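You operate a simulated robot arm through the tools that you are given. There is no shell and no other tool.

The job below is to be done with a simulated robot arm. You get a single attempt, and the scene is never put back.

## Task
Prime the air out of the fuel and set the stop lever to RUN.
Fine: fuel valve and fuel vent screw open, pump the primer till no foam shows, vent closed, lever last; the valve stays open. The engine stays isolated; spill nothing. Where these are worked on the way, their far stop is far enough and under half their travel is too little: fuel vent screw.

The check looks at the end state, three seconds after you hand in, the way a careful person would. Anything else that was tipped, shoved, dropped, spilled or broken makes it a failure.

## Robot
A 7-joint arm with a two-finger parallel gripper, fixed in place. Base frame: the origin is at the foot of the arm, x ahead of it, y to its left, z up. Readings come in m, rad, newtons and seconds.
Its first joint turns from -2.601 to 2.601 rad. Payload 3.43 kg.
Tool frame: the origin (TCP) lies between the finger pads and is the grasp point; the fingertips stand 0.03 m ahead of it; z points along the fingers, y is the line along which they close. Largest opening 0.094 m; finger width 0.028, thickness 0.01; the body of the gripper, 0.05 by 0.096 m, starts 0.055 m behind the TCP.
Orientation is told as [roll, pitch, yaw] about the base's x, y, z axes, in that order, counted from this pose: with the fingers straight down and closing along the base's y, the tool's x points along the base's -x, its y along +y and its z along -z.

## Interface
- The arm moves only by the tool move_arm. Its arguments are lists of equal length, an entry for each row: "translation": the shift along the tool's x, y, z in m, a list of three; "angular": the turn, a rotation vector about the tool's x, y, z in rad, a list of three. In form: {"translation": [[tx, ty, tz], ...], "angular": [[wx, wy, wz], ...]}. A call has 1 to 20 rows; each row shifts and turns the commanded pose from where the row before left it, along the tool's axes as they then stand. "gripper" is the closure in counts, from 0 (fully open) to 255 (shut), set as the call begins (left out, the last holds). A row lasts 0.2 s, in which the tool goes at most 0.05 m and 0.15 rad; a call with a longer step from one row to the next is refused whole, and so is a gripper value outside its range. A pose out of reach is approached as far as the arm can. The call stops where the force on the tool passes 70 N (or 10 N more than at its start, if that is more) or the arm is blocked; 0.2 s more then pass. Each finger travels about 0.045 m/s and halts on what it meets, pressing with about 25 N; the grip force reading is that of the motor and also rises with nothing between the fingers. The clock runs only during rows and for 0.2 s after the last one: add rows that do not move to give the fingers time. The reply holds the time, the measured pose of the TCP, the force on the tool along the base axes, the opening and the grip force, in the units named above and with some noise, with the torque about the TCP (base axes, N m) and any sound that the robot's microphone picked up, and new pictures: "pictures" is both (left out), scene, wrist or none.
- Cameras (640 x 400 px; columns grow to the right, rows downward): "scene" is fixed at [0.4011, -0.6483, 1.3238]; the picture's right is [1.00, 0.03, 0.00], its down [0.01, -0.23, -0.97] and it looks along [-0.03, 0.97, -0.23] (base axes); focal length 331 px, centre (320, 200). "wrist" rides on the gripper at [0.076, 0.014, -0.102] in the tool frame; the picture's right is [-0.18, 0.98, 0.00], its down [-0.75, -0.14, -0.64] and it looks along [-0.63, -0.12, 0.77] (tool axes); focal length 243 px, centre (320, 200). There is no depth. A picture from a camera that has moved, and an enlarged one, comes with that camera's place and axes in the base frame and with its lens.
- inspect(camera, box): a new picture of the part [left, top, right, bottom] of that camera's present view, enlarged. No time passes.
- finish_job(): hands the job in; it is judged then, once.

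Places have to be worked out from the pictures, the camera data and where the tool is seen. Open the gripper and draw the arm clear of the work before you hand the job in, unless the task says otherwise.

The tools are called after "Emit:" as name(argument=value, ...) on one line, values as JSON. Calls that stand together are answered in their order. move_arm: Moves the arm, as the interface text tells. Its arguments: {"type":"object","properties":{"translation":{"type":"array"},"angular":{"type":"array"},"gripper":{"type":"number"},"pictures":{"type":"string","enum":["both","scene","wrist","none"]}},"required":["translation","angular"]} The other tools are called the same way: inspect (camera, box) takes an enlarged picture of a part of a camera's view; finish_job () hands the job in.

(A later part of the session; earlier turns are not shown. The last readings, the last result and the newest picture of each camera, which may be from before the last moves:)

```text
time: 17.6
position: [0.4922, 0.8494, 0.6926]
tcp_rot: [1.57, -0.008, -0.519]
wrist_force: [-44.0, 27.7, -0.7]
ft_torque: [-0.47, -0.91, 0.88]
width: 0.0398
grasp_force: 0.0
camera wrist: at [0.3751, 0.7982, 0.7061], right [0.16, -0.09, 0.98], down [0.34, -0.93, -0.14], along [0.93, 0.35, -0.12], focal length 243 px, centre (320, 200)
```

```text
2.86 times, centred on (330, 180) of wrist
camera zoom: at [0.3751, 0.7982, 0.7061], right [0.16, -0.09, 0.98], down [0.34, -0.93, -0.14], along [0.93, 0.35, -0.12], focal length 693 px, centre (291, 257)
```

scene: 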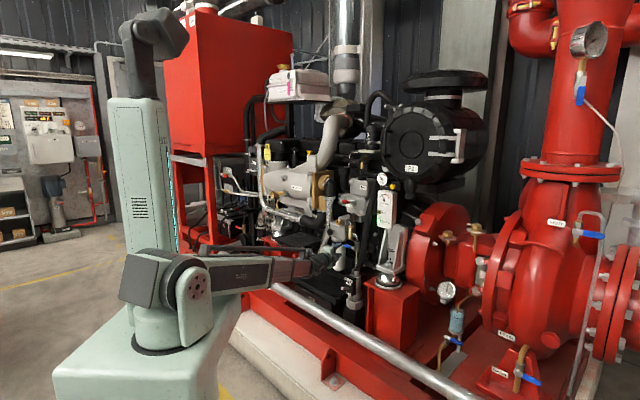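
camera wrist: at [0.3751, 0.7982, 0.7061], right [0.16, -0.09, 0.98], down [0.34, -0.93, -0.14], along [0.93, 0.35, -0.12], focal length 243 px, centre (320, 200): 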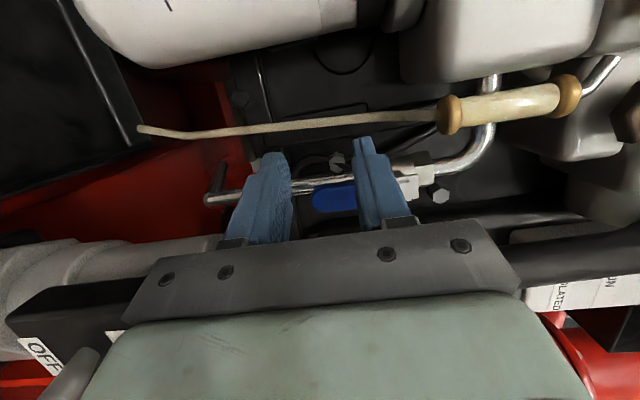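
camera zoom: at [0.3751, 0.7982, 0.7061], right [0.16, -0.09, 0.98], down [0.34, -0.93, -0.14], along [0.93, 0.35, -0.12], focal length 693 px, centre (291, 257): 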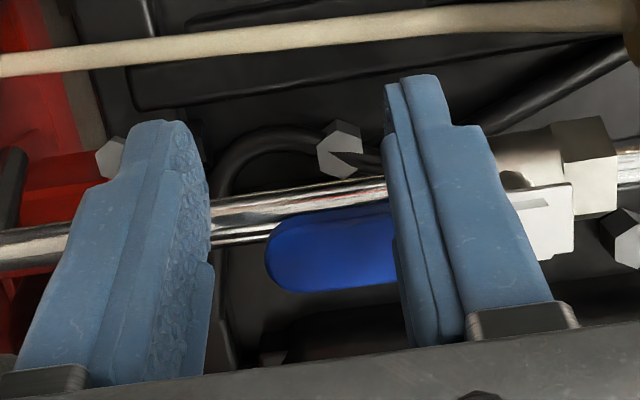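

The force rose to about 52 N with the handle in line with the pipe, so the fuel valve is fully open. I'll ease off, back out, and go to a standoff in front of the brass vent knob.

Emit:
move_arm(translation=[[0.008, 0, 0], [0, 0, -0.04], [0, 0, -0.042], [0.0132, 0.041, 0], [0.0132, 0.041, 0], [0.0132, 0.041, 0], [0.0132, 0.041, 0], [0, 0, 0]], angular=[[0, 0, 0], [0, 0, 0], [0, 0, 0], [0, 0, 0], [0, 0, 0], [0, 0, 0], [0, 0, 0], [0, 0, 0]], pictures="both")

Emit:
inspect(camera="wrist", box=[200, 20, 440, 190])

Emit:
inspect(camera="scene", box=[320, 195, 380, 260])

```text
time: 19.4
position: [0.4028, 0.8067, 0.8577]
tcp_rot: [1.568, 0.002, -0.524]
wrist_force: [-0.1, 0.2, 0.3]
ft_torque: [-0.03, 0.0, -0.02]
width: 0.0402
grasp_force: 0.1
camera wrist: at [0.2856, 0.7569, 0.8713], right [0.16, -0.09, 0.98], down [0.33, -0.93, -0.14], along [0.93, 0.35, -0.12], focal length 243 px, centre (320, 200)
```

scene: 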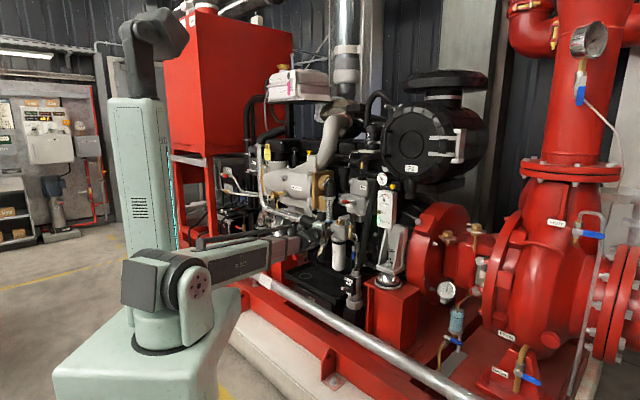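
wrist: 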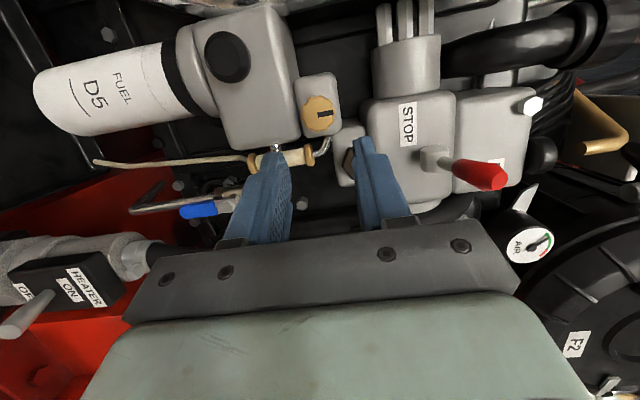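

```text
2.35 times, centred on (320, 105) of wrist
camera zoom: at [0.2856, 0.7569, 0.8713], right [0.16, -0.09, 0.98], down [0.33, -0.93, -0.14], along [0.93, 0.35, -0.12], focal length 571 px, centre (320, 424)
```

zoom: 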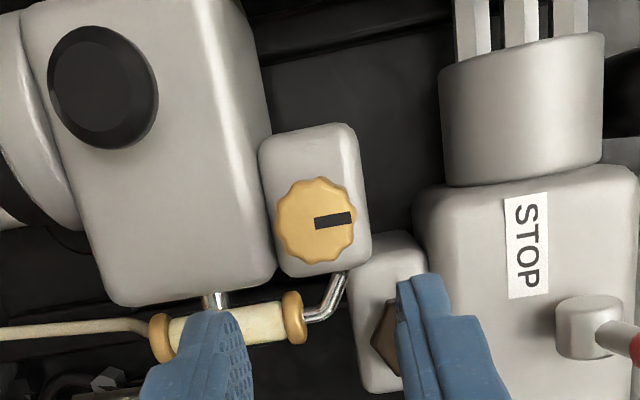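

```text
6.15 times, centred on (350, 228) of scene
camera zoom: at [0.4011, -0.6483, 1.3238], right [1.0, 0.03, 0.0], down [0.01, -0.23, -0.97], along [-0.03, 0.97, -0.23], focal length 2038 px, centre (135, 31)
```

zoom: 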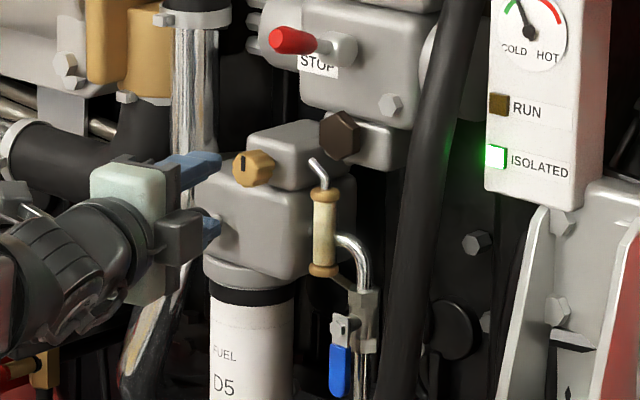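

The valve handle stays down and the sight glass still shows foam. The vent knob face triangulates to (0.4466, 0.8912, 0.857), about 28 mm across, with its mark pointing up. I'll line up on it and test how far the wrist can turn about the tool axis before gripping.

Emit:
move_arm(translation=[[0.0043, -0.001, 0], [0, 0, 0], [0, 0, 0], [0, 0, 0], [0, 0, 0], [0, 0, 0], [0, 0, 0], [0, 0, 0], [0, 0, 0], [0, 0, 0], [0, 0, 0], [0, 0, 0], [0, 0, 0]], angular=[[0, 0, 0], [0, 0, 0.1428], [0, 0, 0.1428], [0, 0, 0.1428], [0, 0, 0.1428], [0, 0, 0.1428], [0, 0, 0.1428], [0, 0, 0.1428], [0, 0, 0.1428], [0, 0, 0.1428], [0, 0, 0.1428], [0, 0, 0.1428], [0, 0, 0]], pictures="wrist")

```text
time: 22.2
position: [0.3993, 0.8088, 0.8549]
tcp_rot: [-0.981, 1.57, -3.073]
wrist_force: [0.3, -1.1, -0.5]
ft_torque: [0.01, -0.01, 0.01]
width: 0.04
grasp_force: 0.0
camera wrist: at [0.36, 0.7124, 0.9313], right [0.85, -0.49, -0.19], down [-0.44, -0.49, -0.75], along [0.28, 0.72, -0.63], focal length 243 px, centre (320, 200)
```

wrist: 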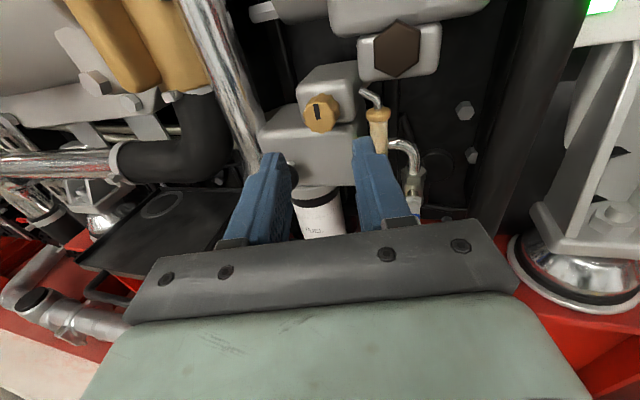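

The +90° wrist turn is reachable, and the camera now sits above, giving an upright view. I'll zoom in on the vent knob to fine-tune the alignment.

Emit:
inspect(camera="wrist", box=[230, 60, 430, 200])

```text
2.86 times, centred on (330, 130) of wrist
camera zoom: at [0.36, 0.7124, 0.9313], right [0.85, -0.49, -0.19], down [-0.44, -0.49, -0.75], along [0.28, 0.72, -0.63], focal length 693 px, centre (291, 400)
```

zoom: 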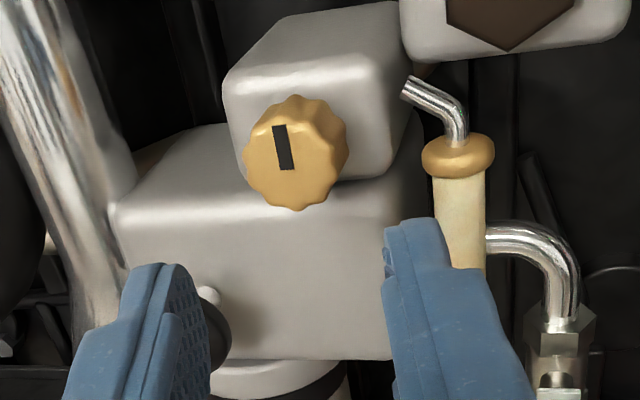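

Edges of the labels and the rail show that the engine's face normal is nearer 45° azimuth than 60°. I'll yaw the tool 15° about the vertical and re-centre in front of the vent knob.

Emit:
move_arm(translation=[[0, 0, -0.01], [0, 0, -0.01], [0.002, -0.0148, 0.005], [0, -0.01, 0], [0, 0, 0]], angular=[[-0.131, 0, 0], [-0.131, 0, 0], [0, 0, 0], [0, 0, 0], [0, 0, 0]], pictures="wrist")

Emit:
inspect(camera="wrist", box=[220, 60, 420, 200])

```text
time: 23.4
position: [0.3728, 0.8121, 0.8578]
tcp_rot: [0.53, 1.57, -1.825]
wrist_force: [0.7, -0.2, -0.5]
ft_torque: [0.02, -0.03, -0.02]
width: 0.0401
grasp_force: 0.2
camera wrist: at [0.3108, 0.7303, 0.9336], right [0.69, -0.7, -0.18], down [-0.55, -0.35, -0.75], along [0.46, 0.62, -0.63], focal length 243 px, centre (320, 200)
```

wrist: 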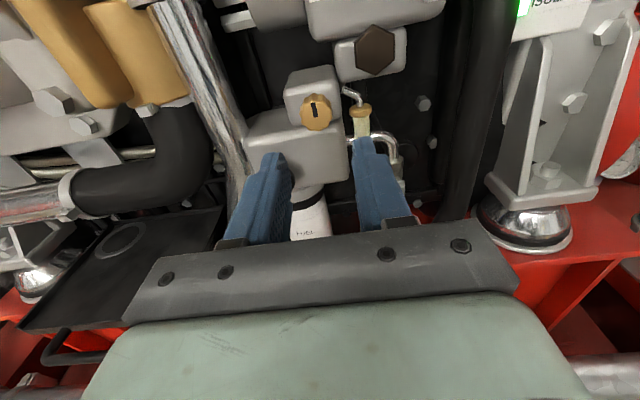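

```text
2.86 times, centred on (320, 130) of wrist
camera zoom: at [0.3108, 0.7303, 0.9336], right [0.69, -0.7, -0.18], down [-0.55, -0.35, -0.75], along [0.46, 0.62, -0.63], focal length 693 px, centre (320, 400)
```

zoom: 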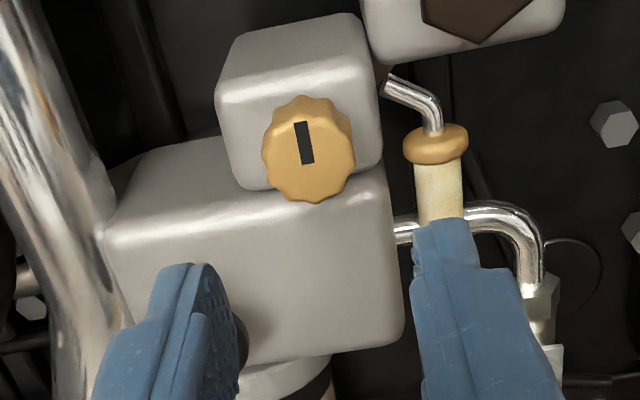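

The view is now square to the engine face. The vent knob triangulates to (0.4455, 0.890, 0.857). I'll centre on it and advance so the fingertips overlap the knob by about 12 mm.

Emit:
move_arm(translation=[[-0.001, -0.0037, 0], [0, 0, 0.03], [0, 0, 0.03], [0, 0, 0.028], [0, 0, 0]], angular=[[0, 0, 0], [0, 0, 0], [0, 0, 0], [0, 0, 0], [0, 0, 0]], pictures="wrist")

Emit:
inspect(camera="wrist", box=[220, 60, 420, 200])

Emit:
inspect(camera="scene", box=[310, 195, 380, 245])

```text
time: 24.6
position: [0.4318, 0.8785, 0.8581]
tcp_rot: [0.811, 1.568, -1.545]
wrist_force: [0.3, 0.9, 0.9]
ft_torque: [0.0, 0.03, 0.01]
width: 0.0403
grasp_force: 0.2
camera wrist: at [0.3713, 0.7965, 0.9335], right [0.69, -0.7, -0.18], down [-0.55, -0.35, -0.75], along [0.46, 0.62, -0.63], focal length 243 px, centre (320, 200)
```

wrist: 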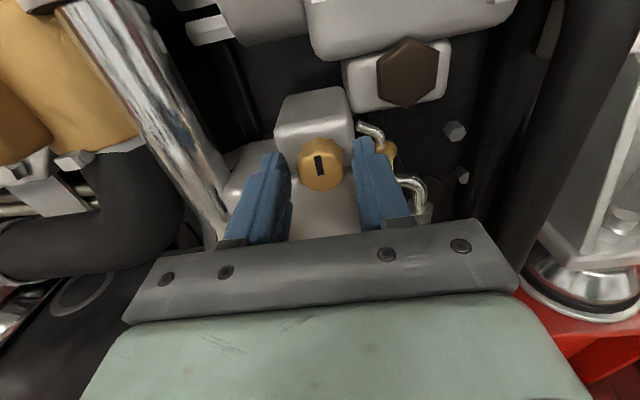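

```text
2.86 times, centred on (320, 130) of wrist
camera zoom: at [0.3713, 0.7965, 0.9335], right [0.69, -0.7, -0.18], down [-0.55, -0.35, -0.75], along [0.46, 0.62, -0.63], focal length 693 px, centre (320, 400)
```

zoom: 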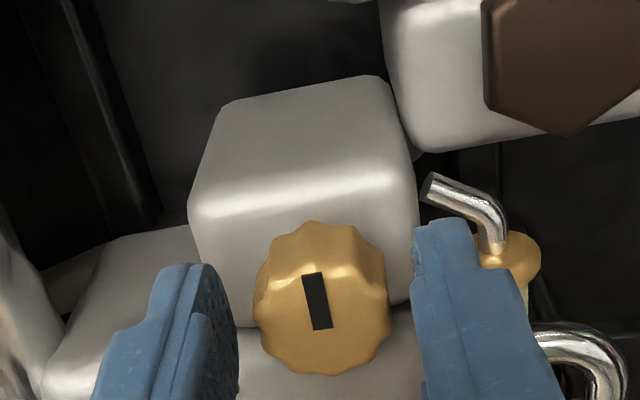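

```text
8.00 times, centred on (345, 220) of scene
camera zoom: at [0.4011, -0.6483, 1.3238], right [1.0, 0.03, 0.0], down [0.01, -0.23, -0.97], along [-0.03, 0.97, -0.23], focal length 2649 px, centre (120, 40)
```

zoom: 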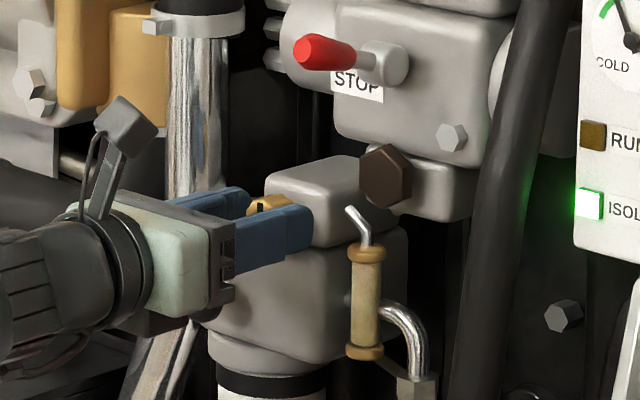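

The knob is centred between the pads, so I'll close to grip it.

Emit:
move_arm(translation=[[0, 0, 0], [0, 0, 0], [0, 0, 0], [0, 0, 0]], angular=[[0, 0, 0], [0, 0, 0], [0, 0, 0], [0, 0, 0]], gripper=255, pictures="wrist")

Emit:
inspect(camera="wrist", box=[240, 90, 400, 200])

```text
time: 25.6
position: [0.4345, 0.8806, 0.8569]
tcp_rot: [0.538, 1.572, -1.821]
wrist_force: [5.5, -3.1, 0.6]
ft_torque: [0.0, 0.03, 0.23]
width: 0.0278
grasp_force: 45.0
camera wrist: at [0.3714, 0.7961, 0.9335], right [0.69, -0.7, -0.18], down [-0.55, -0.35, -0.75], along [0.46, 0.62, -0.63], focal length 243 px, centre (320, 200)
```

wrist: 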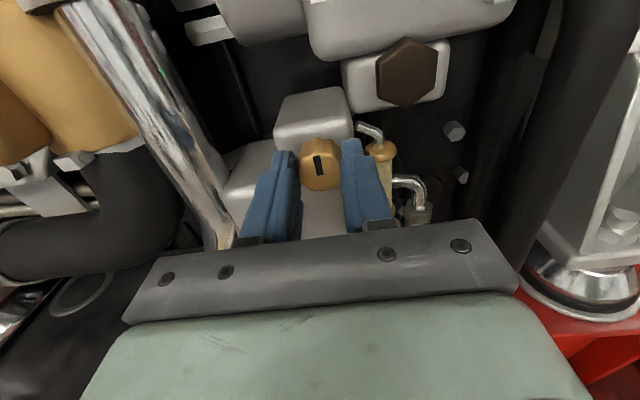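

```text
3.64 times, centred on (320, 145) of wrist
camera zoom: at [0.3714, 0.7961, 0.9335], right [0.69, -0.7, -0.18], down [-0.55, -0.35, -0.75], along [0.46, 0.62, -0.63], focal length 882 px, centre (320, 400)
```

zoom: 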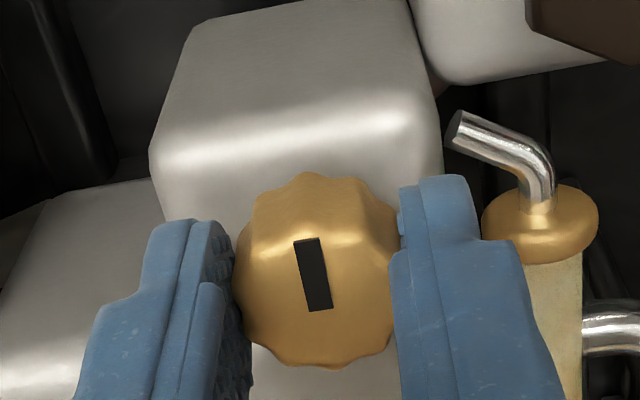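

The knob is gripped at 27.8 mm. I'll turn it counterclockwise (to open) by about 0.3 rad and watch the torque and the mark.

Emit:
move_arm(translation=[[0, 0, 0], [0, 0, 0], [0, 0, 0], [0, 0, 0]], angular=[[0, 0, -0.1], [0, 0, -0.1], [0, 0, -0.1], [0, 0, 0]], pictures="wrist")

Emit:
inspect(camera="wrist", box=[240, 90, 400, 200])

Emit:
inspect(camera="scene", box=[310, 195, 380, 245])

```text
time: 26.6
position: [0.4334, 0.8799, 0.8567]
tcp_rot: [1.57, 1.268, -0.785]
wrist_force: [1.5, 9.0, 7.2]
ft_torque: [-0.16, 0.13, -0.4]
width: 0.0275
grasp_force: 45.0
camera wrist: at [0.3547, 0.8128, 0.9341], right [0.7, -0.7, 0.12], down [-0.39, -0.52, -0.76], along [0.6, 0.49, -0.64], focal length 243 px, centre (320, 200)
```

wrist: 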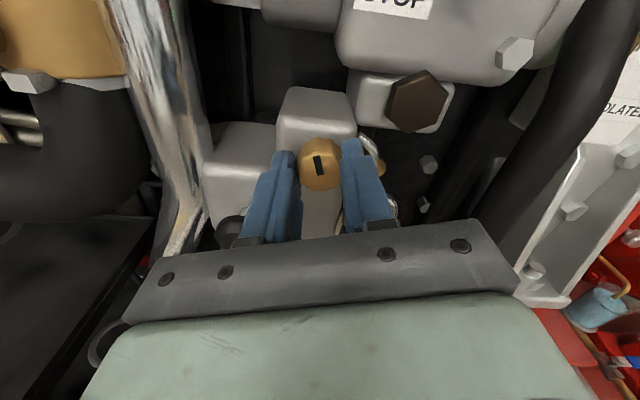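

```text
3.64 times, centred on (320, 145) of wrist
camera zoom: at [0.3547, 0.8128, 0.9341], right [0.7, -0.7, 0.12], down [-0.39, -0.52, -0.76], along [0.6, 0.49, -0.64], focal length 882 px, centre (320, 400)
```

zoom: 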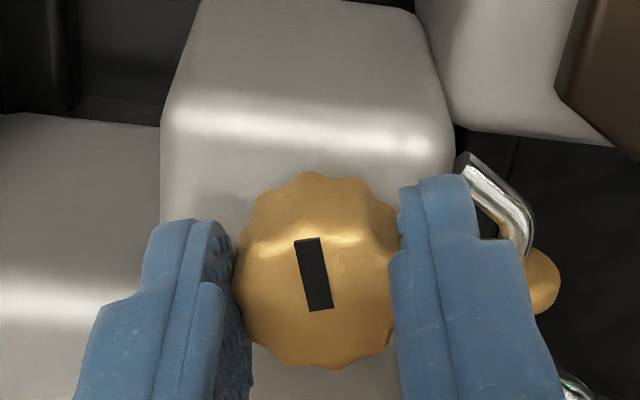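

```text
8.00 times, centred on (345, 220) of scene
camera zoom: at [0.4011, -0.6483, 1.3238], right [1.0, 0.03, 0.0], down [0.01, -0.23, -0.97], along [-0.03, 0.97, -0.23], focal length 2649 px, centre (120, 40)
```

zoom: 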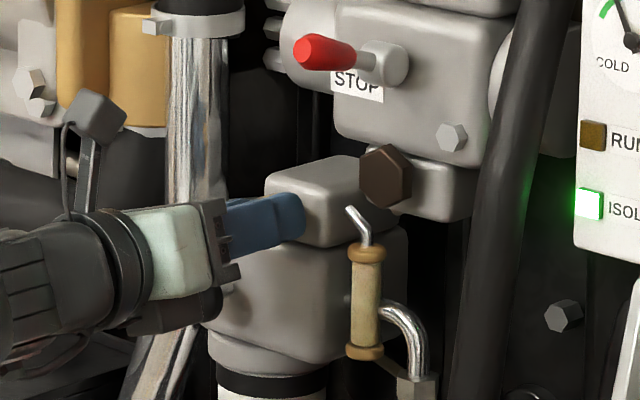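

The mark keeps its place relative to the fingers, so the knob turns with the gripper, with near-zero torque. I'll keep opening counterclockwise.

Emit:
move_arm(translation=[[0, 0, 0], [0, 0, 0], [0, 0, 0], [0, 0, 0], [0, 0, 0], [0, 0, 0]], angular=[[0, 0, -0.13], [0, 0, -0.13], [0, 0, -0.13], [0, 0, -0.13], [0, 0, -0.13], [0, 0, 0]], pictures="wrist")

Emit:
inspect(camera="wrist", box=[240, 90, 400, 200])

Emit:
inspect(camera="scene", box=[310, 195, 380, 245])

```text
time: 28.0
position: [0.4322, 0.8787, 0.8561]
tcp_rot: [1.569, 0.617, -0.787]
wrist_force: [3.1, 32.6, 12.0]
ft_torque: [0.46, -0.48, 0.46]
width: 0.0278
grasp_force: 44.7
camera wrist: at [0.3226, 0.8441, 0.9121], right [0.51, -0.51, 0.69], down [-0.08, -0.83, -0.55], along [0.86, 0.23, -0.46], focal length 243 px, centre (320, 200)
```

wrist: 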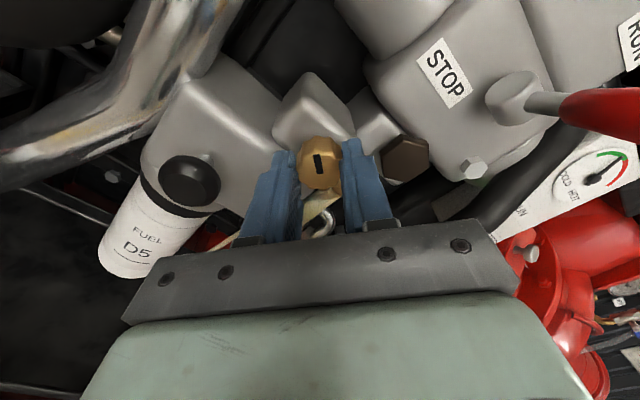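

```text
3.64 times, centred on (320, 145) of wrist
camera zoom: at [0.3226, 0.8441, 0.9121], right [0.51, -0.51, 0.69], down [-0.08, -0.83, -0.55], along [0.86, 0.23, -0.46], focal length 882 px, centre (320, 400)
```

zoom: 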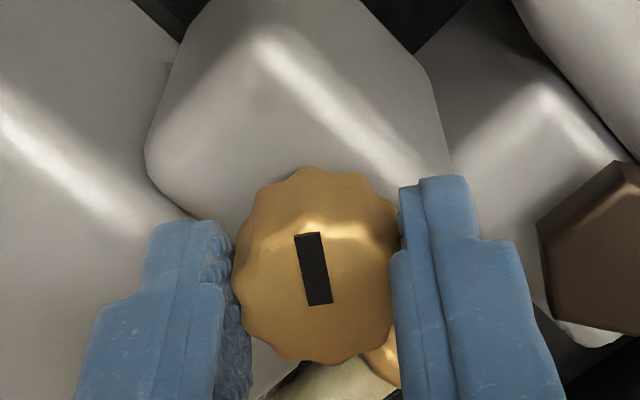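

```text
8.00 times, centred on (345, 220) of scene
camera zoom: at [0.4011, -0.6483, 1.3238], right [1.0, 0.03, 0.0], down [0.01, -0.23, -0.97], along [-0.03, 0.97, -0.23], focal length 2649 px, centre (120, 40)
```

zoom: 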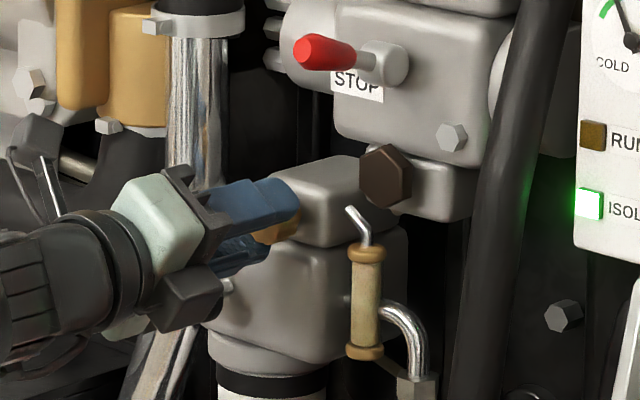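

The knob has turned about 54° and a side load has built up from a small axis offset. I'll shift the command 2 mm along that load to relieve it and keep turning.

Emit:
move_arm(translation=[[0.0022, -0.0004, 0.0015], [0, 0, 0], [0, 0, 0], [0, 0, 0], [0, 0, 0], [0, 0, 0]], angular=[[0, 0, 0], [0, 0, -0.13], [0, 0, -0.13], [0, 0, -0.13], [0, 0, -0.13], [0, 0, 0]], pictures="wrist")

Emit:
inspect(camera="wrist", box=[240, 90, 400, 200])

Emit:
inspect(camera="scene", box=[310, 195, 380, 245])

```text
time: 29.4
position: [0.4336, 0.8789, 0.8571]
tcp_rot: [1.569, 0.098, -0.787]
wrist_force: [-18.4, -14.9, -17.5]
ft_torque: [-0.16, 0.15, -1.01]
width: 0.0276
grasp_force: 44.8
camera wrist: at [0.3079, 0.8589, 0.8778], right [0.2, -0.2, 0.96], down [0.07, -0.97, -0.21], along [0.98, 0.11, -0.18], focal length 243 px, centre (320, 200)
```

wrist: 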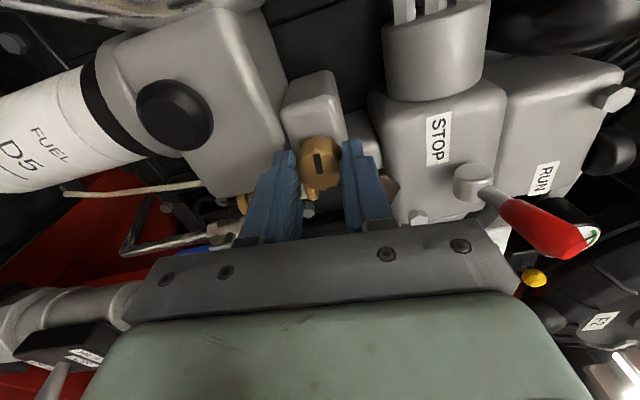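

```text
3.64 times, centred on (320, 145) of wrist
camera zoom: at [0.3079, 0.8589, 0.8778], right [0.2, -0.2, 0.96], down [0.07, -0.97, -0.21], along [0.98, 0.11, -0.18], focal length 882 px, centre (320, 400)
```

zoom: 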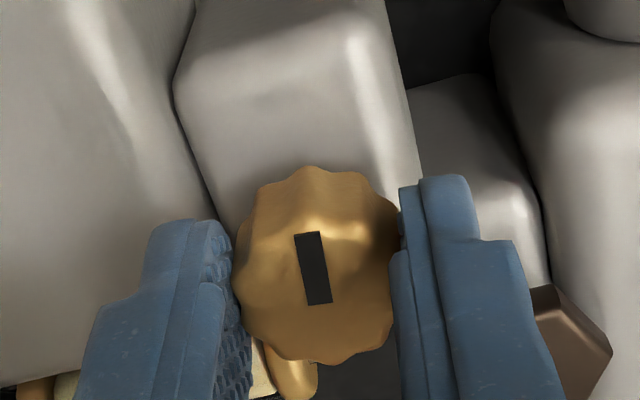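

```text
8.00 times, centred on (345, 220) of scene
camera zoom: at [0.4011, -0.6483, 1.3238], right [1.0, 0.03, 0.0], down [0.01, -0.23, -0.97], along [-0.03, 0.97, -0.23], focal length 2649 px, centre (120, 40)
```

zoom: 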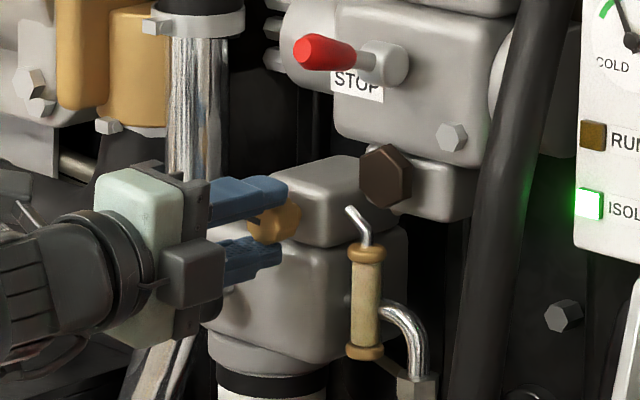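

The knob has turned about 84° and its mark now points left, with no stop torque. I'll relieve the load and carry on.

Emit:
move_arm(translation=[[0, -0.0014, -0.0018], [0, 0, 0], [0, 0, 0], [0, 0, 0], [0, 0, 0], [0, 0, 0]], angular=[[0, 0, 0], [0, 0, -0.13], [0, 0, -0.13], [0, 0, -0.13], [0, 0, -0.13], [0, 0, 0]], pictures="wrist")

Emit:
inspect(camera="wrist", box=[240, 90, 400, 200])

```text
time: 30.8
position: [0.4336, 0.8787, 0.8555]
tcp_rot: [1.57, -0.424, -0.789]
wrist_force: [11.0, -3.9, -3.3]
ft_torque: [0.35, -0.35, -0.63]
width: 0.0276
grasp_force: 44.3
camera wrist: at [0.3072, 0.8599, 0.8373], right [-0.17, 0.17, 0.97], down [0.07, -0.98, 0.18], along [0.98, 0.1, 0.15], focal length 243 px, centre (320, 200)
```

wrist: 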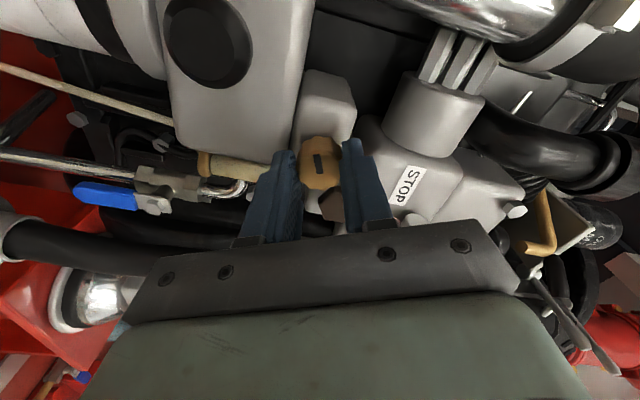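

```text
3.64 times, centred on (320, 145) of wrist
camera zoom: at [0.3072, 0.8599, 0.8373], right [-0.17, 0.17, 0.97], down [0.07, -0.98, 0.18], along [0.98, 0.1, 0.15], focal length 882 px, centre (320, 400)
```

zoom: 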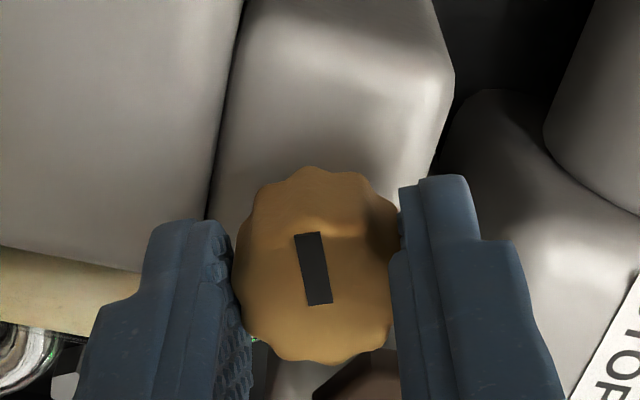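

The knob is about 114° open, still free and turning with the gripper, so I'll continue.

Emit:
move_arm(translation=[[0, 0, 0], [0, 0, 0], [0, 0, 0], [0, 0, 0], [0, 0, 0], [0, 0, 0]], angular=[[0, 0, -0.13], [0, 0, -0.13], [0, 0, -0.13], [0, 0, -0.13], [0, 0, -0.13], [0, 0, 0]], pictures="wrist")

Emit:
inspect(camera="wrist", box=[240, 90, 400, 200])

Emit:
inspect(camera="scene", box=[310, 195, 380, 245])

```text
time: 32.2
position: [0.4327, 0.8789, 0.8525]
tcp_rot: [1.562, -1.069, -0.78]
wrist_force: [15.1, -14.8, -32.7]
ft_torque: [-0.07, 0.64, -0.19]
width: 0.0277
grasp_force: 44.9
camera wrist: at [0.3247, 0.8409, 0.7941], right [-0.54, 0.55, 0.63], down [-0.11, -0.8, 0.6], along [0.83, 0.25, 0.49], focal length 243 px, centre (320, 200)
```

wrist: 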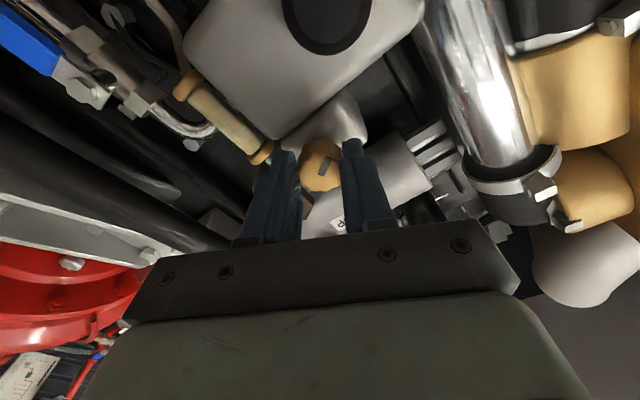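

```text
3.64 times, centred on (320, 145) of wrist
camera zoom: at [0.3247, 0.8409, 0.7941], right [-0.54, 0.55, 0.63], down [-0.11, -0.8, 0.6], along [0.83, 0.25, 0.49], focal length 882 px, centre (320, 400)
```

zoom: 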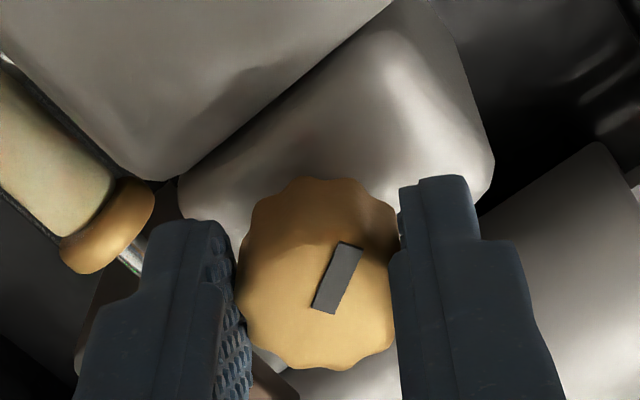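

```text
8.00 times, centred on (345, 220) of scene
camera zoom: at [0.4011, -0.6483, 1.3238], right [1.0, 0.03, 0.0], down [0.01, -0.23, -0.97], along [-0.03, 0.97, -0.23], focal length 2649 px, centre (120, 40)
```

zoom: 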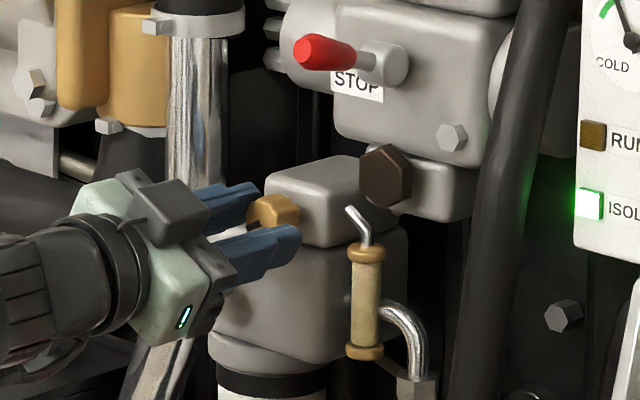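

The mark has rotated relative to the fingers, so the knob hit its far stop at about 115–120° and the grip slipped from there. The vent is fully open. I'll release, back off, and verify.

Emit:
move_arm(translation=[[0, 0, 0], [0, 0, 0], [0, 0, 0], [0, 0, -0.03], [0, 0, -0.04], [0, 0, 0]], angular=[[0, 0, 0], [0, 0, 0], [0, 0, 0], [0, 0, 0], [0, 0, 0], [0, 0, 0]], gripper=146, pictures="wrist")

Emit:
inspect(camera="wrist", box=[200, 30, 440, 200])

Emit:
inspect(camera="scene", box=[310, 195, 380, 265])

```text
time: 33.6
position: [0.3799, 0.8282, 0.8554]
tcp_rot: [1.569, -1.069, -0.785]
wrist_force: [0.2, 0.0, -0.7]
ft_torque: [0.0, 0.02, -0.01]
width: 0.0402
grasp_force: 0.0
camera wrist: at [0.2724, 0.7909, 0.7971], right [-0.55, 0.55, 0.63], down [-0.11, -0.8, 0.59], along [0.83, 0.25, 0.5], focal length 243 px, centre (320, 200)
```

wrist: 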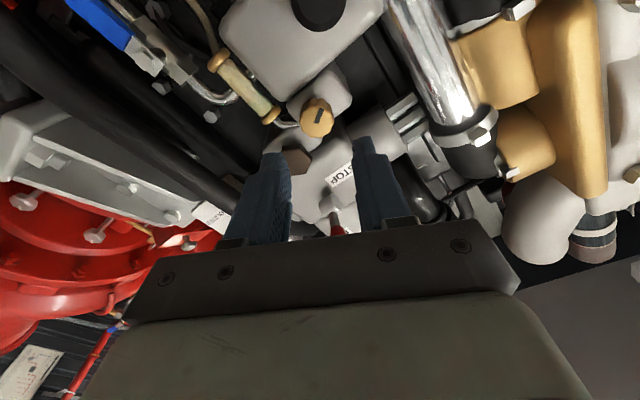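

```text
2.35 times, centred on (320, 115) of wrist
camera zoom: at [0.2724, 0.7909, 0.7971], right [-0.55, 0.55, 0.63], down [-0.11, -0.8, 0.59], along [0.83, 0.25, 0.5], focal length 571 px, centre (320, 400)
```

zoom: 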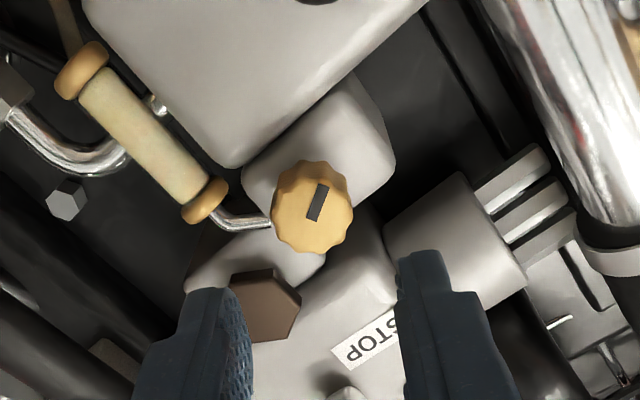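

```text
5.71 times, centred on (345, 230) of scene
camera zoom: at [0.4011, -0.6483, 1.3238], right [1.0, 0.03, 0.0], down [0.01, -0.23, -0.97], along [-0.03, 0.97, -0.23], focal length 1892 px, centre (177, 29)
```

zoom: 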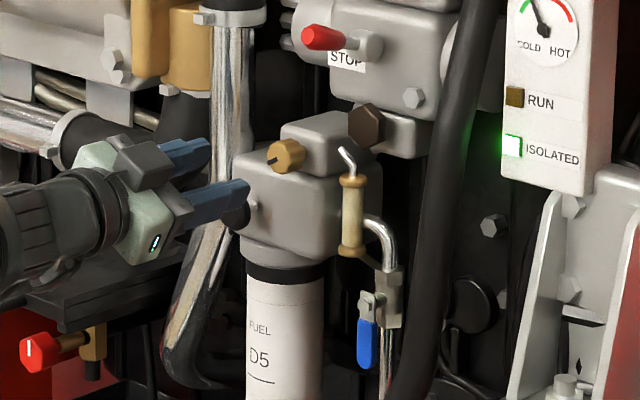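

The vent mark now points down-left, about 120° counterclockwise, so it is fully open. Next I'll close the fingers and line up with the black primer knob at (0.4065, 0.924, 0.797), stopping short of it.

Emit:
move_arm(translation=[[0.0374, 0.0074, 0], [0.0373, 0.0074, 0], [0, 0, 0.02], [0, 0, 0.015], [0, 0, 0], [0, 0, 0]], angular=[[0, 0, 0], [0, 0, 0], [0, 0, 0], [0, 0, 0], [0, 0, 0], [0, 0, 0]], gripper=255, pictures="wrist")

Emit:
inspect(camera="wrist", box=[220, 30, 420, 200])

Emit:
inspect(camera="scene", box=[310, 195, 380, 265])

```text
time: 35.0
position: [0.3697, 0.8889, 0.7982]
tcp_rot: [1.571, -1.07, -0.786]
wrist_force: [-0.1, -0.4, 0.3]
ft_torque: [0.01, 0.01, 0.0]
width: 0.0
grasp_force: 25.3
camera wrist: at [0.2626, 0.8507, 0.7372], right [-0.55, 0.55, 0.63], down [-0.11, -0.8, 0.59], along [0.83, 0.25, 0.5], focal length 243 px, centre (320, 200)
```

wrist: 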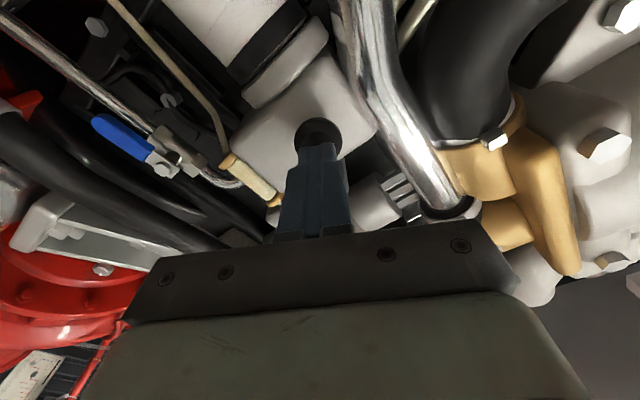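

```text
2.35 times, centred on (320, 115) of wrist
camera zoom: at [0.2626, 0.8507, 0.7372], right [-0.55, 0.55, 0.63], down [-0.11, -0.8, 0.59], along [0.83, 0.25, 0.5], focal length 571 px, centre (320, 400)
```

zoom: 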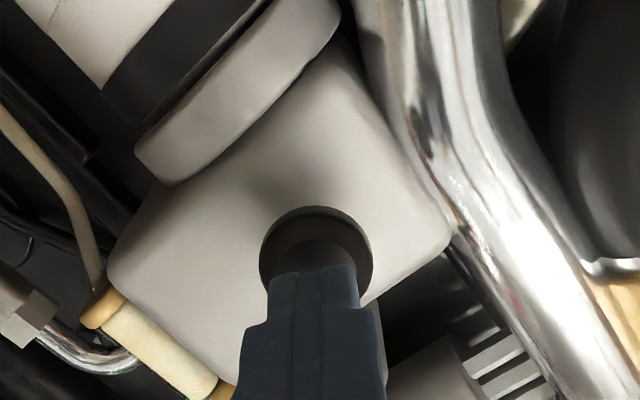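

```text
5.71 times, centred on (345, 230) of scene
camera zoom: at [0.4011, -0.6483, 1.3238], right [1.0, 0.03, 0.0], down [0.01, -0.23, -0.97], along [-0.03, 0.97, -0.23], focal length 1892 px, centre (177, 29)
```

zoom: 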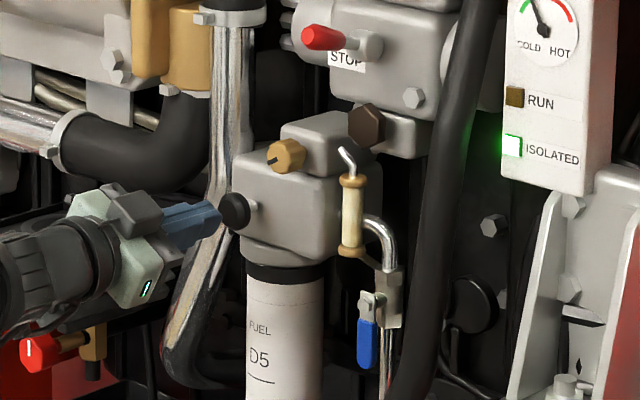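

The fingertips are aligned with the primer knob centre. I'll push it in gently and watch the force for contact and the end of stroke.

Emit:
move_arm(translation=[[0, 0, 0.01], [0, 0, 0.01], [0, 0, 0.006], [0, 0, 0.005], [0, 0, 0]], angular=[[0, 0, 0], [0, 0, 0], [0, 0, 0], [0, 0, 0], [0, 0, 0]], pictures="wrist")

Emit:
inspect(camera="scene", box=[310, 195, 380, 265])

Emit:
inspect(camera="wrist", box=[220, 30, 420, 200])

```text
time: 36.2
position: [0.3911, 0.909, 0.7977]
tcp_rot: [1.568, -1.07, -0.783]
wrist_force: [-28.0, -28.7, -10.1]
ft_torque: [-0.27, 0.08, -0.02]
width: 0.0
grasp_force: 24.9
heard: click
camera wrist: at [0.2844, 0.8711, 0.7381], right [-0.55, 0.55, 0.63], down [-0.11, -0.8, 0.59], along [0.83, 0.26, 0.5], focal length 243 px, centre (320, 200)
```

wrist: 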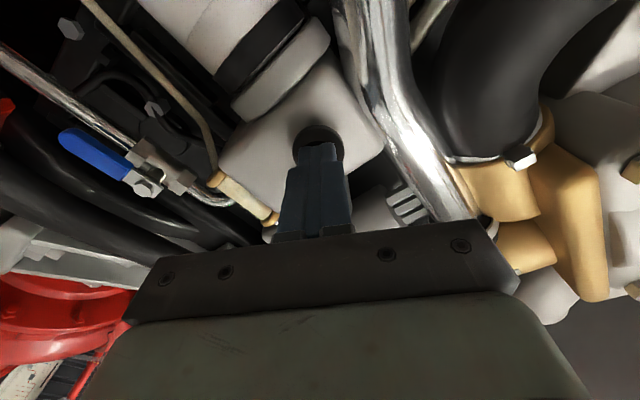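

```text
5.71 times, centred on (345, 230) of scene
camera zoom: at [0.4011, -0.6483, 1.3238], right [1.0, 0.03, 0.0], down [0.01, -0.23, -0.97], along [-0.03, 0.97, -0.23], focal length 1892 px, centre (177, 29)
```

zoom: 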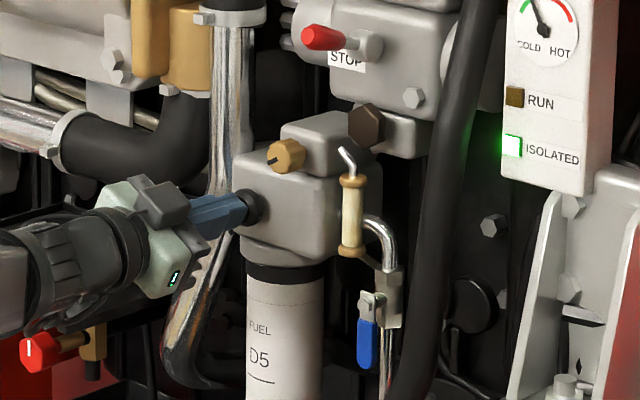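

```text
2.35 times, centred on (320, 115) of wrist
camera zoom: at [0.2844, 0.8711, 0.7381], right [-0.55, 0.55, 0.63], down [-0.11, -0.8, 0.59], along [0.83, 0.26, 0.5], focal length 571 px, centre (320, 400)
```

zoom: 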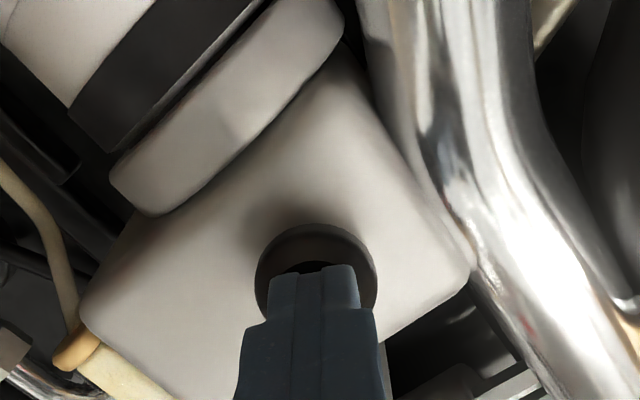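

A click was heard and the plunger went in at about 40 N. I'll retract, then do two more strokes and check the plunger's return and the sight glass.

Emit:
move_arm(translation=[[0, 0, -0.016], [0, 0, -0.016], [0, 0, 0], [0, 0, 0.016], [0, 0, 0.016], [0, 0, 0], [0, 0, -0.016], [0, 0, -0.016], [0, 0, 0]], angular=[[0, 0, 0], [0, 0, 0], [0, 0, 0], [0, 0, 0], [0, 0, 0], [0, 0, 0], [0, 0, 0], [0, 0, 0], [0, 0, 0]], pictures="none")

Emit:
inspect(camera="scene", box=[325, 200, 375, 240])

```text
time: 38.2
position: [0.3702, 0.8888, 0.7976]
tcp_rot: [1.569, -1.071, -0.785]
wrist_force: [-0.9, 1.5, -0.2]
ft_torque: [0.0, 0.01, 0.01]
width: 0.0
grasp_force: 25.1
heard: click
```

```text
10.00 times, centred on (350, 220) of scene
camera zoom: at [0.4011, -0.6483, 1.3238], right [1.0, 0.03, 0.0], down [0.01, -0.23, -0.97], along [-0.03, 0.97, -0.23], focal length 3311 px, centre (20, 0)
```

zoom: 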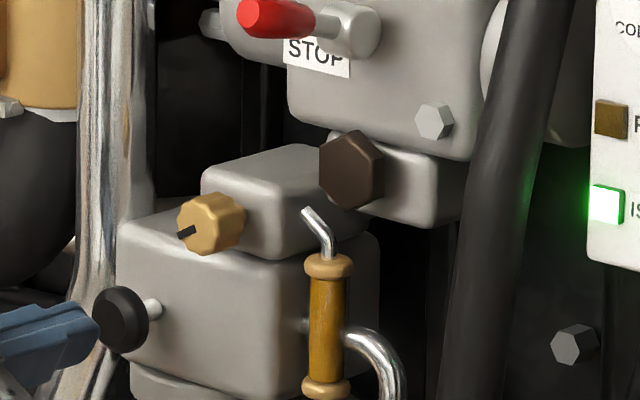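

Plunger returned and the sight glass turned amber after two clicks. I'll zoom tightly to see if any foam remains.

Emit:
inspect(camera="scene", box=[350, 218, 366, 246])

Emit:
inspect(camera="wrist", box=[200, 130, 300, 220])

```text
14.29 times, centred on (358, 232) of scene
camera zoom: at [0.4011, -0.6483, 1.3238], right [1.0, 0.03, 0.0], down [0.01, -0.23, -0.97], along [-0.03, 0.97, -0.23], focal length 4730 px, centre (-223, -257)
```

zoom: 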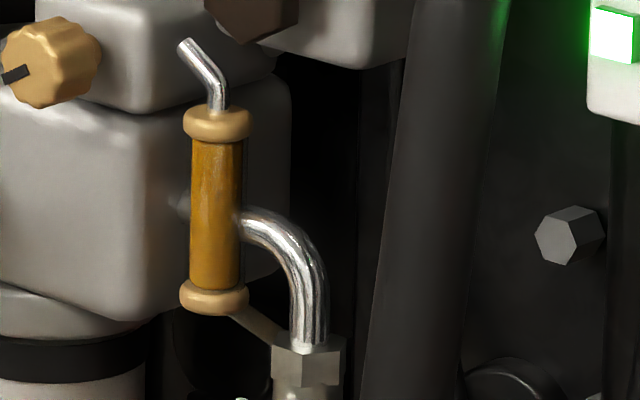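

```text
4.44 times, centred on (250, 175) of wrist
camera zoom: at [0.2628, 0.8507, 0.7372], right [-0.55, 0.55, 0.63], down [-0.11, -0.8, 0.59], along [0.83, 0.25, 0.5], focal length 1078 px, centre (631, 311)
```

zoom: 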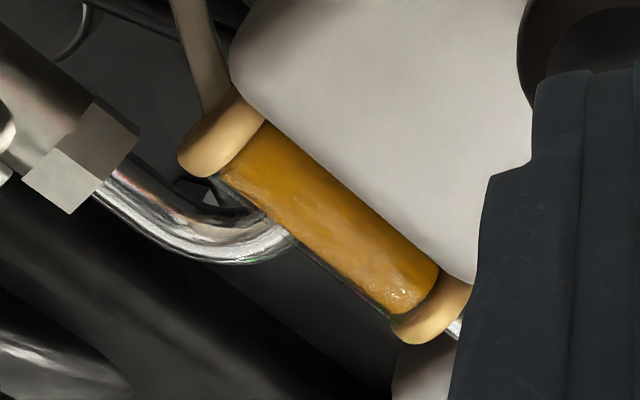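

The glass is mostly amber but shows faint streaks and a speckle at the top. I'll do one more stroke and compare.

Emit:
move_arm(translation=[[0, 0, 0.016], [0, 0, 0.016], [0, 0, 0], [0, 0, -0.016], [0, 0, -0.016], [0, 0, 0], [0, 0, 0]], angular=[[0, 0, 0], [0, 0, 0], [0, 0, 0], [0, 0, 0], [0, 0, 0], [0, 0, 0], [0, 0, 0]], pictures="none")

Emit:
inspect(camera="scene", box=[350, 218, 366, 246])

Emit:
inspect(camera="wrist", box=[200, 130, 300, 220])

```text
time: 39.8
position: [0.3703, 0.886, 0.7984]
tcp_rot: [1.568, -1.07, -0.788]
wrist_force: [0.7, 1.0, -0.6]
ft_torque: [0.0, -0.03, 0.01]
width: 0.0
grasp_force: 25.2
heard: click
```

```text
14.29 times, centred on (358, 232) of scene
camera zoom: at [0.4011, -0.6483, 1.3238], right [1.0, 0.03, 0.0], down [0.01, -0.23, -0.97], along [-0.03, 0.97, -0.23], focal length 4730 px, centre (-223, -257)
```

zoom: 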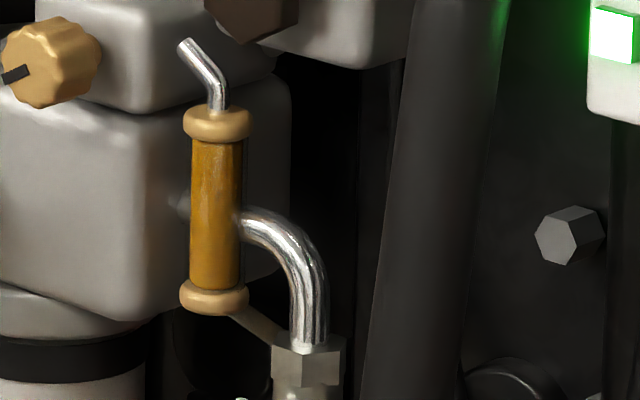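

```text
4.44 times, centred on (250, 175) of wrist
camera zoom: at [0.2637, 0.8484, 0.7377], right [-0.55, 0.55, 0.63], down [-0.11, -0.8, 0.59], along [0.83, 0.25, 0.5], focal length 1078 px, centre (631, 311)
```

zoom: 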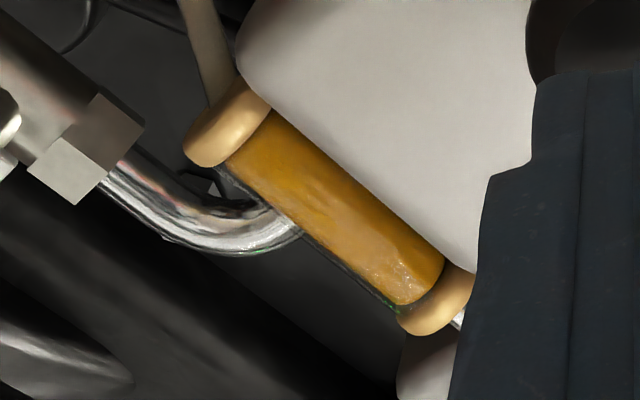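

The glass looks identical to before, steady amber. One more stroke will show whether anything still changes.

Emit:
move_arm(translation=[[0, 0, 0.016], [0, 0, 0.016], [0, 0, 0], [0, 0, -0.016], [0, 0, -0.016], [0, 0, -0.01], [0, 0, 0], [0, 0, 0]], angular=[[0, 0, 0], [0, 0, 0], [0, 0, 0], [0, 0, 0], [0, 0, 0], [0, 0, 0], [0, 0, 0], [0, 0, 0]], pictures="scene")

Emit:
inspect(camera="scene", box=[350, 218, 366, 246])

Emit:
inspect(camera="wrist", box=[200, 130, 300, 220])

```text
time: 41.6
position: [0.3631, 0.8814, 0.7968]
tcp_rot: [1.568, -1.07, -0.784]
wrist_force: [-0.3, 0.4, 0.5]
ft_torque: [-0.02, 0.04, -0.02]
width: 0.0
grasp_force: 24.3
heard: click
```

scene: 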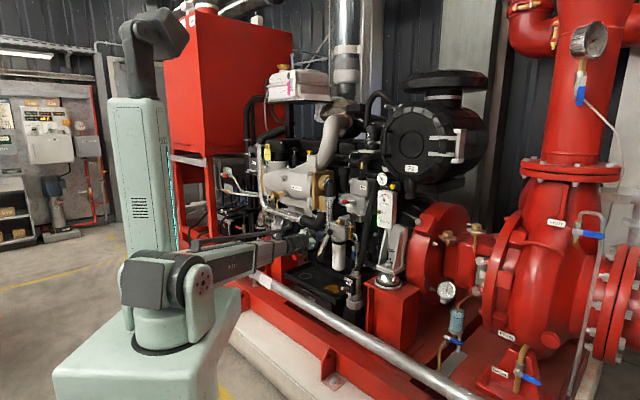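

```text
14.29 times, centred on (358, 232) of scene
camera zoom: at [0.4011, -0.6483, 1.3238], right [1.0, 0.03, 0.0], down [0.01, -0.23, -0.97], along [-0.03, 0.97, -0.23], focal length 4730 px, centre (-223, -257)
```

zoom: 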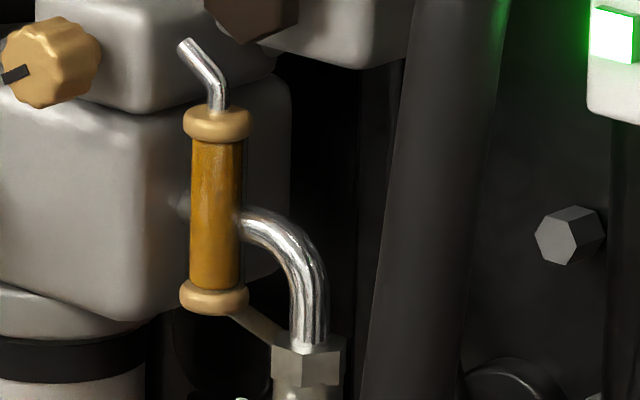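

```text
4.44 times, centred on (250, 175) of wrist
camera zoom: at [0.2564, 0.8442, 0.7362], right [-0.55, 0.55, 0.63], down [-0.11, -0.8, 0.59], along [0.83, 0.25, 0.5], focal length 1078 px, centre (631, 311)
```

zoom: 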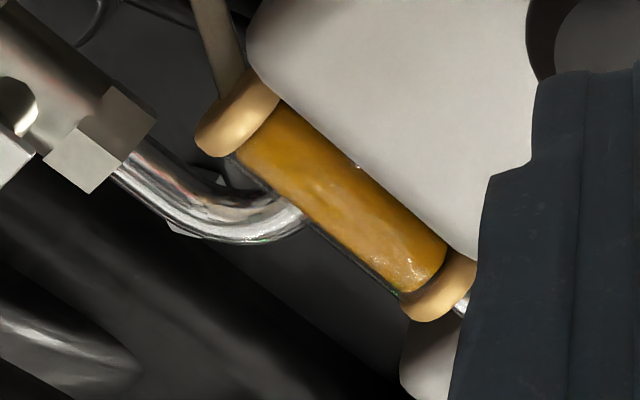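

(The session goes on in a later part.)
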